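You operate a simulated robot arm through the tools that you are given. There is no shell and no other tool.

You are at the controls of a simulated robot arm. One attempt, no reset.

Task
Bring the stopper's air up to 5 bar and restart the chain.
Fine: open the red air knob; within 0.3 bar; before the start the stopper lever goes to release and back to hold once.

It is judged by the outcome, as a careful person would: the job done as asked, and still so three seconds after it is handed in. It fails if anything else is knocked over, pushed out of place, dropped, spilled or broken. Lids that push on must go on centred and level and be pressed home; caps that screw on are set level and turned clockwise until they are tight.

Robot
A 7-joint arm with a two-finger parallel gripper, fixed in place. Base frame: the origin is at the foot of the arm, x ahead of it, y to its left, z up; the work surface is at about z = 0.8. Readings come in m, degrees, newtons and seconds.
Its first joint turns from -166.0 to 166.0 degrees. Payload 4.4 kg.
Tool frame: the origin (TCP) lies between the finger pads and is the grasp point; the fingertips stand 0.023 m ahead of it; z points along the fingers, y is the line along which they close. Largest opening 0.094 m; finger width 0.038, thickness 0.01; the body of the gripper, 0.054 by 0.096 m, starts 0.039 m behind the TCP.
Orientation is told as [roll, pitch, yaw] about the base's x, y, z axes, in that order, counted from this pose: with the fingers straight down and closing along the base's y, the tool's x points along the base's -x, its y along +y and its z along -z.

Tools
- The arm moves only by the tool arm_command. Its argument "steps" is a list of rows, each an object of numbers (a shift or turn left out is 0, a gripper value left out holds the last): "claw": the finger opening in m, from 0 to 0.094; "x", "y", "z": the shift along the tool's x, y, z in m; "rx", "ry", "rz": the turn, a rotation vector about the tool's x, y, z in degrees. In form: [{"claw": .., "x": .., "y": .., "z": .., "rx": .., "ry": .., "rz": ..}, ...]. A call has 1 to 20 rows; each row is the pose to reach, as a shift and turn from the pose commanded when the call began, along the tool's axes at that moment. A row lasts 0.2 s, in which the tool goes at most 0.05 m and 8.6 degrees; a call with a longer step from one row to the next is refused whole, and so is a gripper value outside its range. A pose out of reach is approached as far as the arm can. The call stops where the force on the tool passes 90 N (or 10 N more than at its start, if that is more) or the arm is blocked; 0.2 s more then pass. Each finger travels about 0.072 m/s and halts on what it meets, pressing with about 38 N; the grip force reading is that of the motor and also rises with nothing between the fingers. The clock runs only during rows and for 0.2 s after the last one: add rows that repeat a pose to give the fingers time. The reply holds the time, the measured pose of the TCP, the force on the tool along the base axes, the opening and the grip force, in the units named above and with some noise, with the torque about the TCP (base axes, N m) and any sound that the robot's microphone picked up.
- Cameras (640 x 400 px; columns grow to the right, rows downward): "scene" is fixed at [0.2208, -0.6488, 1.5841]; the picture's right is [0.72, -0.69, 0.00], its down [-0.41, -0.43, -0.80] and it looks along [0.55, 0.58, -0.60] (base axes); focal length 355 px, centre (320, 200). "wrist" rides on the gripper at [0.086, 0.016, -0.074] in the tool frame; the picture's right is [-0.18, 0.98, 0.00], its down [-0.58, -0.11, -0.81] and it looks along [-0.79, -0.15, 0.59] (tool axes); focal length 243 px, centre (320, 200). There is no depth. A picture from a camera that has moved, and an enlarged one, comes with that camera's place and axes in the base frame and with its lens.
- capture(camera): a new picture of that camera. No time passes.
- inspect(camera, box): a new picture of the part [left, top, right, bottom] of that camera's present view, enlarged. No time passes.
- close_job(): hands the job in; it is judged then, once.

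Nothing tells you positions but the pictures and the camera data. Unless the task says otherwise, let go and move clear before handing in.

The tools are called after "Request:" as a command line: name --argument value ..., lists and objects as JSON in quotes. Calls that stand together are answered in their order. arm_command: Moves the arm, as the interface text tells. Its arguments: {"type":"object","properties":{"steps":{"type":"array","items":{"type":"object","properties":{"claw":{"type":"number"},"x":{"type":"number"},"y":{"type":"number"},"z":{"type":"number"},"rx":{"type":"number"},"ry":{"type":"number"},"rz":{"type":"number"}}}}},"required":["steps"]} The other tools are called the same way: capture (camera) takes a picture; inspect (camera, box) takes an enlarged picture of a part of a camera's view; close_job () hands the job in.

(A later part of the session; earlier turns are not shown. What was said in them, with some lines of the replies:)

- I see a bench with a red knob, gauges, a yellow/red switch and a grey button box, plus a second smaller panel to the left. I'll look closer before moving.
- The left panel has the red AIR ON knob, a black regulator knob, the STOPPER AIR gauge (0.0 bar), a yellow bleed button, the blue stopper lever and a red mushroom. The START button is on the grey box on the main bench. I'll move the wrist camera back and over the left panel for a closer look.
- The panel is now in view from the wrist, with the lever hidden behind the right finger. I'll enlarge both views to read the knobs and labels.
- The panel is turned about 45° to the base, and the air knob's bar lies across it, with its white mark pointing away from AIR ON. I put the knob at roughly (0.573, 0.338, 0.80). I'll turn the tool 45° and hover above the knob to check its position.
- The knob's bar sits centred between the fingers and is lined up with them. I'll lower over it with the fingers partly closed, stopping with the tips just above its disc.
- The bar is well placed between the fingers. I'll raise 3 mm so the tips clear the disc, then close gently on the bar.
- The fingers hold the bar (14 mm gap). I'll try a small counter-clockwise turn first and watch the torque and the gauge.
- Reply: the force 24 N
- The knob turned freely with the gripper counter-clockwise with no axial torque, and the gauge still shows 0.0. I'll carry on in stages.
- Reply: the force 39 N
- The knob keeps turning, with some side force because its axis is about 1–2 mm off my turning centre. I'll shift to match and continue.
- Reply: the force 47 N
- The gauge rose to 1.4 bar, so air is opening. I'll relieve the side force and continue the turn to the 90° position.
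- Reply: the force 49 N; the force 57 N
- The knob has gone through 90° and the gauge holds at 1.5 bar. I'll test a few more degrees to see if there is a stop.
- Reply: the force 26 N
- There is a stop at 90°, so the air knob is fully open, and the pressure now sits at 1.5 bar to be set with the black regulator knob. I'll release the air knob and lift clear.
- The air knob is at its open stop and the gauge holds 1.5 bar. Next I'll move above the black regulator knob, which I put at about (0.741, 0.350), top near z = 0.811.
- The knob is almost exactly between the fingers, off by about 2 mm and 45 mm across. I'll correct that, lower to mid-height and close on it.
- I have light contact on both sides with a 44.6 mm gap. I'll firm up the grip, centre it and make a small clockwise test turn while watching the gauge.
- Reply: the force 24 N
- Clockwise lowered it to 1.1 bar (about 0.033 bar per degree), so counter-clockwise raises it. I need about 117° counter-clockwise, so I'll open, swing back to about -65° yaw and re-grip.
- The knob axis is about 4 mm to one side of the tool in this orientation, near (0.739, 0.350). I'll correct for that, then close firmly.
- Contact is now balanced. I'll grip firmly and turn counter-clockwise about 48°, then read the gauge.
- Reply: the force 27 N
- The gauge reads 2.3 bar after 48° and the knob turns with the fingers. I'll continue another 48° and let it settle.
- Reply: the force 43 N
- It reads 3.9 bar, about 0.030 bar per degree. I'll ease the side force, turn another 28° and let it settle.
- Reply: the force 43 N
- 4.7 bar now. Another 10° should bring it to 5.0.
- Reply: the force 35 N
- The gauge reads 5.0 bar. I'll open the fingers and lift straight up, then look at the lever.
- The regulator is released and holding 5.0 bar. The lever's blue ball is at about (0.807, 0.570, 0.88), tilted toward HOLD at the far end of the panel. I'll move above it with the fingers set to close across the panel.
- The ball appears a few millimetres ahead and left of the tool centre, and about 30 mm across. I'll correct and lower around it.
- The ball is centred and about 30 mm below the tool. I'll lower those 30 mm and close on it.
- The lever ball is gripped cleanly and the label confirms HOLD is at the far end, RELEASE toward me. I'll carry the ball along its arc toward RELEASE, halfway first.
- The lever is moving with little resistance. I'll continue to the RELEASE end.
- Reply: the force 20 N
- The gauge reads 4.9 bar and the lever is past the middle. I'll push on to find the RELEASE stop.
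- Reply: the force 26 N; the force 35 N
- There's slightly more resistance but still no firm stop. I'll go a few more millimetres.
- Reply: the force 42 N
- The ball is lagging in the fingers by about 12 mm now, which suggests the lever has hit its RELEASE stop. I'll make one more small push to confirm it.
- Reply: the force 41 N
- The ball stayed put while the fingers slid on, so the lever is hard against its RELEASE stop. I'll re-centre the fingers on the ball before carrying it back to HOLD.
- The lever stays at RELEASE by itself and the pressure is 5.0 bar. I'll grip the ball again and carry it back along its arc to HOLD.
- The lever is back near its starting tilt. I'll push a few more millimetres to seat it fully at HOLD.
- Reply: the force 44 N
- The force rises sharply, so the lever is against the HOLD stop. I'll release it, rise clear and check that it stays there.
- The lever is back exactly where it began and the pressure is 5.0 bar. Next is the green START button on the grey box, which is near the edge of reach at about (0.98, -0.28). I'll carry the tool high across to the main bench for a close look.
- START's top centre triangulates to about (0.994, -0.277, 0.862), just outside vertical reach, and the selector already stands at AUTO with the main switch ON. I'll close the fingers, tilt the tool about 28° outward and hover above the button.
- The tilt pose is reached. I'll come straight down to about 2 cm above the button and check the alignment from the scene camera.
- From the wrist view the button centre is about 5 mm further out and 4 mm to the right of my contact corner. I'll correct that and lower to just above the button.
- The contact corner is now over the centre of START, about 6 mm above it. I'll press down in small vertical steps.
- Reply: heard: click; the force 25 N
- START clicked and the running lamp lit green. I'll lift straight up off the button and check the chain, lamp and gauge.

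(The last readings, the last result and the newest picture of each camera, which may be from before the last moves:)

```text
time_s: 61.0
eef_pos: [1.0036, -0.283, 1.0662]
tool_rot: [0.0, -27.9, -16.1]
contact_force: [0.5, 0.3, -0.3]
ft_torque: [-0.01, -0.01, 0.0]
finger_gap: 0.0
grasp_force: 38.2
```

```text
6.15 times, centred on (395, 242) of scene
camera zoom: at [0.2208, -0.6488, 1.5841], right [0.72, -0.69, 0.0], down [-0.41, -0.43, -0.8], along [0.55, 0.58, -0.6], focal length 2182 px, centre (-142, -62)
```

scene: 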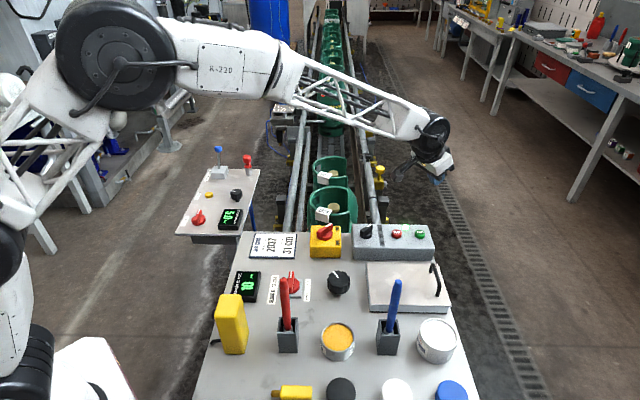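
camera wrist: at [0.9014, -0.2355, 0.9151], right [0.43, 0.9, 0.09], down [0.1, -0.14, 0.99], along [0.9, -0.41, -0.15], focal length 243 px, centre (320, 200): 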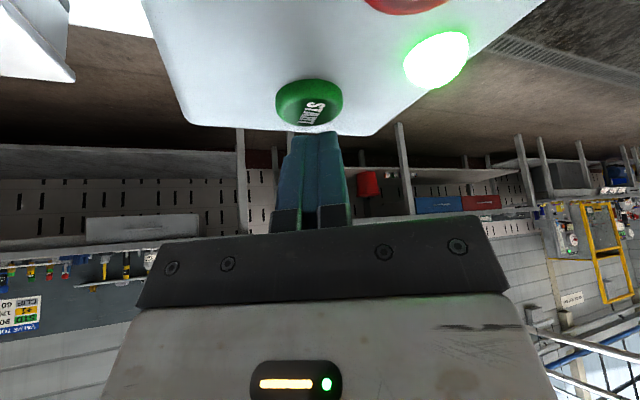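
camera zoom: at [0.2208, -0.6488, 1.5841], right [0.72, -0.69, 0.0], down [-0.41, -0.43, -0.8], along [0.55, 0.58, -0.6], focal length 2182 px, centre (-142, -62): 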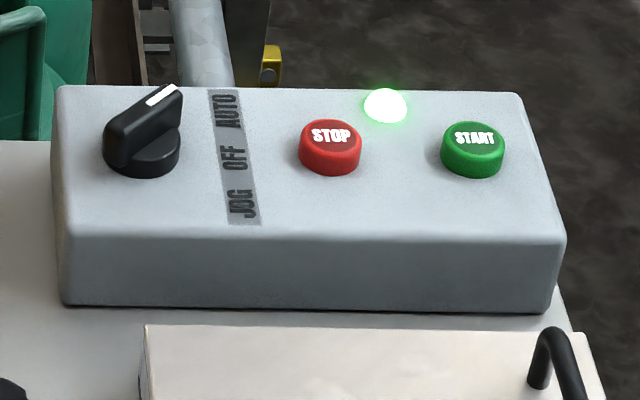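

The lamp stays lit, the gauge holds 5.0 bar and the lever is at HOLD. I'll draw the arm back to a clear pose and confirm everything holds over a few seconds.

Request:
arm_command --steps '[{"x": 0.0314, "z": -0.0209, "ry": 3.5}, {"x": 0.0627, "z": -0.0418, "ry": 7}, {"x": 0.0941, "z": -0.0627, "ry": 10.5}, {"x": 0.1254, "z": -0.0837, "ry": 14}, {"x": 0.1568, "z": -0.1046, "ry": 17.5}, {"x": 0.1881, "z": -0.1255, "ry": 21}, {"x": 0.2195, "z": -0.1464, "ry": 24.5}, {"x": 0.2508, "z": -0.1673, "ry": 28}, {"x": 0.2508, "z": -0.1673, "ry": 28}, {"x": 0.2508, "z": -0.1673, "ry": 28}, {"x": 0.2508, "z": -0.1673, "ry": 28}, {"x": 0.2508, "z": -0.1673, "ry": 28}, {"x": 0.2508, "z": -0.1673, "ry": 28}, {"x": 0.2508, "z": -0.1673, "ry": 28}]'

Request:
capture --camera "scene"

Request:
inspect --camera "scene" --box '[170, 125, 270, 240]'

Request:
inspect --camera "scene" --box '[345, 210, 445, 275]'

Request:
inspect --camera "scene" --box '[220, 210, 460, 360]'

```text
time_s: 64.0
eef_pos: [0.7145, -0.198, 1.0973]
tool_rot: [0.0, 0.0, -16.0]
contact_force: [-0.1, 0.4, 0.6]
ft_torque: [0.01, -0.01, 0.03]
finger_gap: 0.0002
grasp_force: 37.3
```

```text
taken
```

scene: 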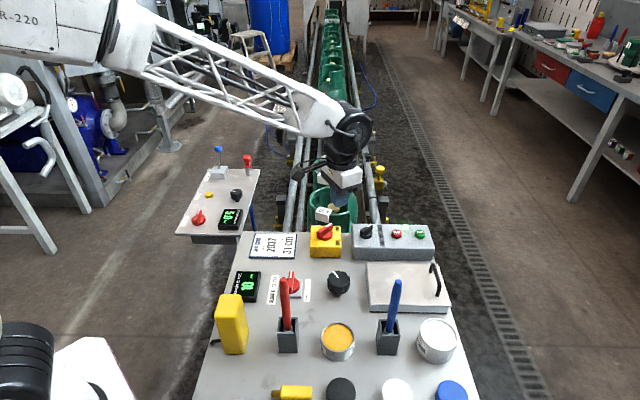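

```text
3.48 times, centred on (220, 182) of scene
camera zoom: at [0.2208, -0.6488, 1.5841], right [0.72, -0.69, 0.0], down [-0.41, -0.43, -0.8], along [0.55, 0.58, -0.6], focal length 1233 px, centre (668, 261)
```

zoom: 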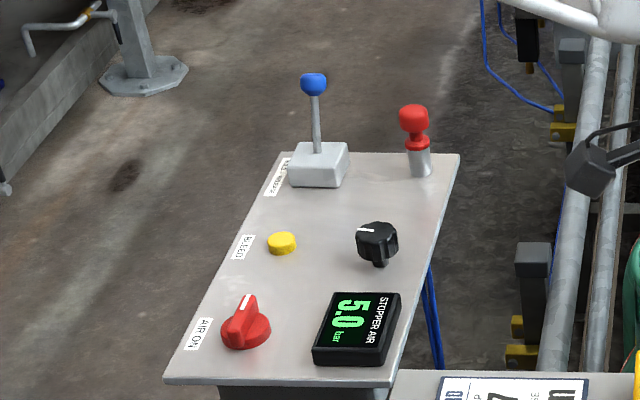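

```text
6.15 times, centred on (395, 242) of scene
camera zoom: at [0.2208, -0.6488, 1.5841], right [0.72, -0.69, 0.0], down [-0.41, -0.43, -0.8], along [0.55, 0.58, -0.6], focal length 2182 px, centre (-142, -62)
```

zoom: 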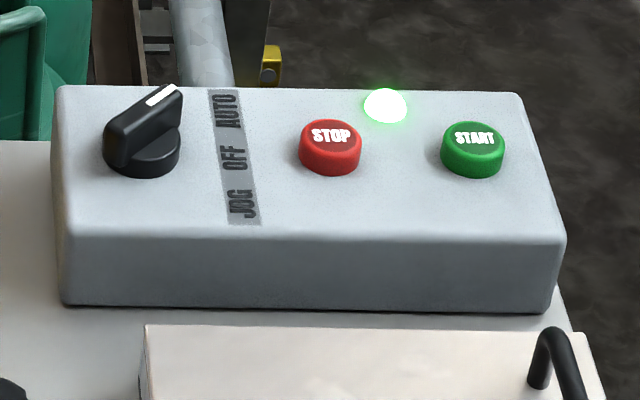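

```text
2.67 times, centred on (340, 285) of scene
camera zoom: at [0.2208, -0.6488, 1.5841], right [0.72, -0.69, 0.0], down [-0.41, -0.43, -0.8], along [0.55, 0.58, -0.6], focal length 946 px, centre (267, -27)
```

zoom: 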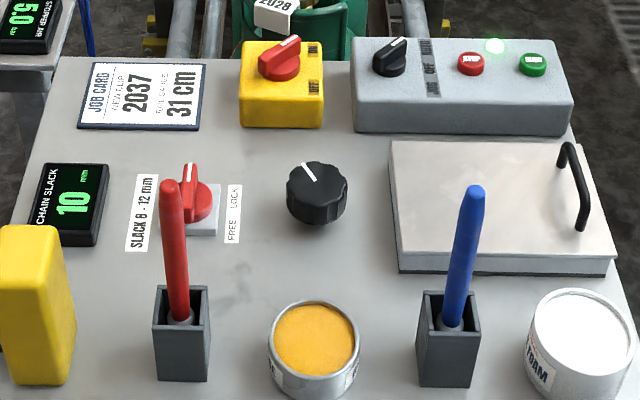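

The run lamp is still green after four seconds, the gauge reads 5.0 bar, the air knob is open and the lever is at HOLD. Nothing else on the bench has moved and the arm is clear, so I'm handing in the job.

Request:
close_job

```text
The job is handed in.
```

The stopper air is set to 5.0 bar and the chain has been restarted. The job is handed in, but I haven't seen a verdict.

- **Air:** I turned the red air knob 90° to its stop, which is fully open. I then set the black regulator until the gauge read 5.0 bar. It still read 5.0 bar about four seconds after the start.
- **Stopper lever:** I moved it once to its RELEASE stop and back to its HOLD stop before the start. It stayed at HOLD when I let go.
- **Start:** I pressed START once. It clicked and the green run lamp came on and stayed lit. I took the lamp as proof the chain is running, since I couldn't clearly see the chain itself move.

While finding which way the regulator turns, I briefly turned it the wrong way and the pressure dipped to 1.0 bar before I brought it up. The arm is clear of the panels, and I saw nothing else moved or knocked over.
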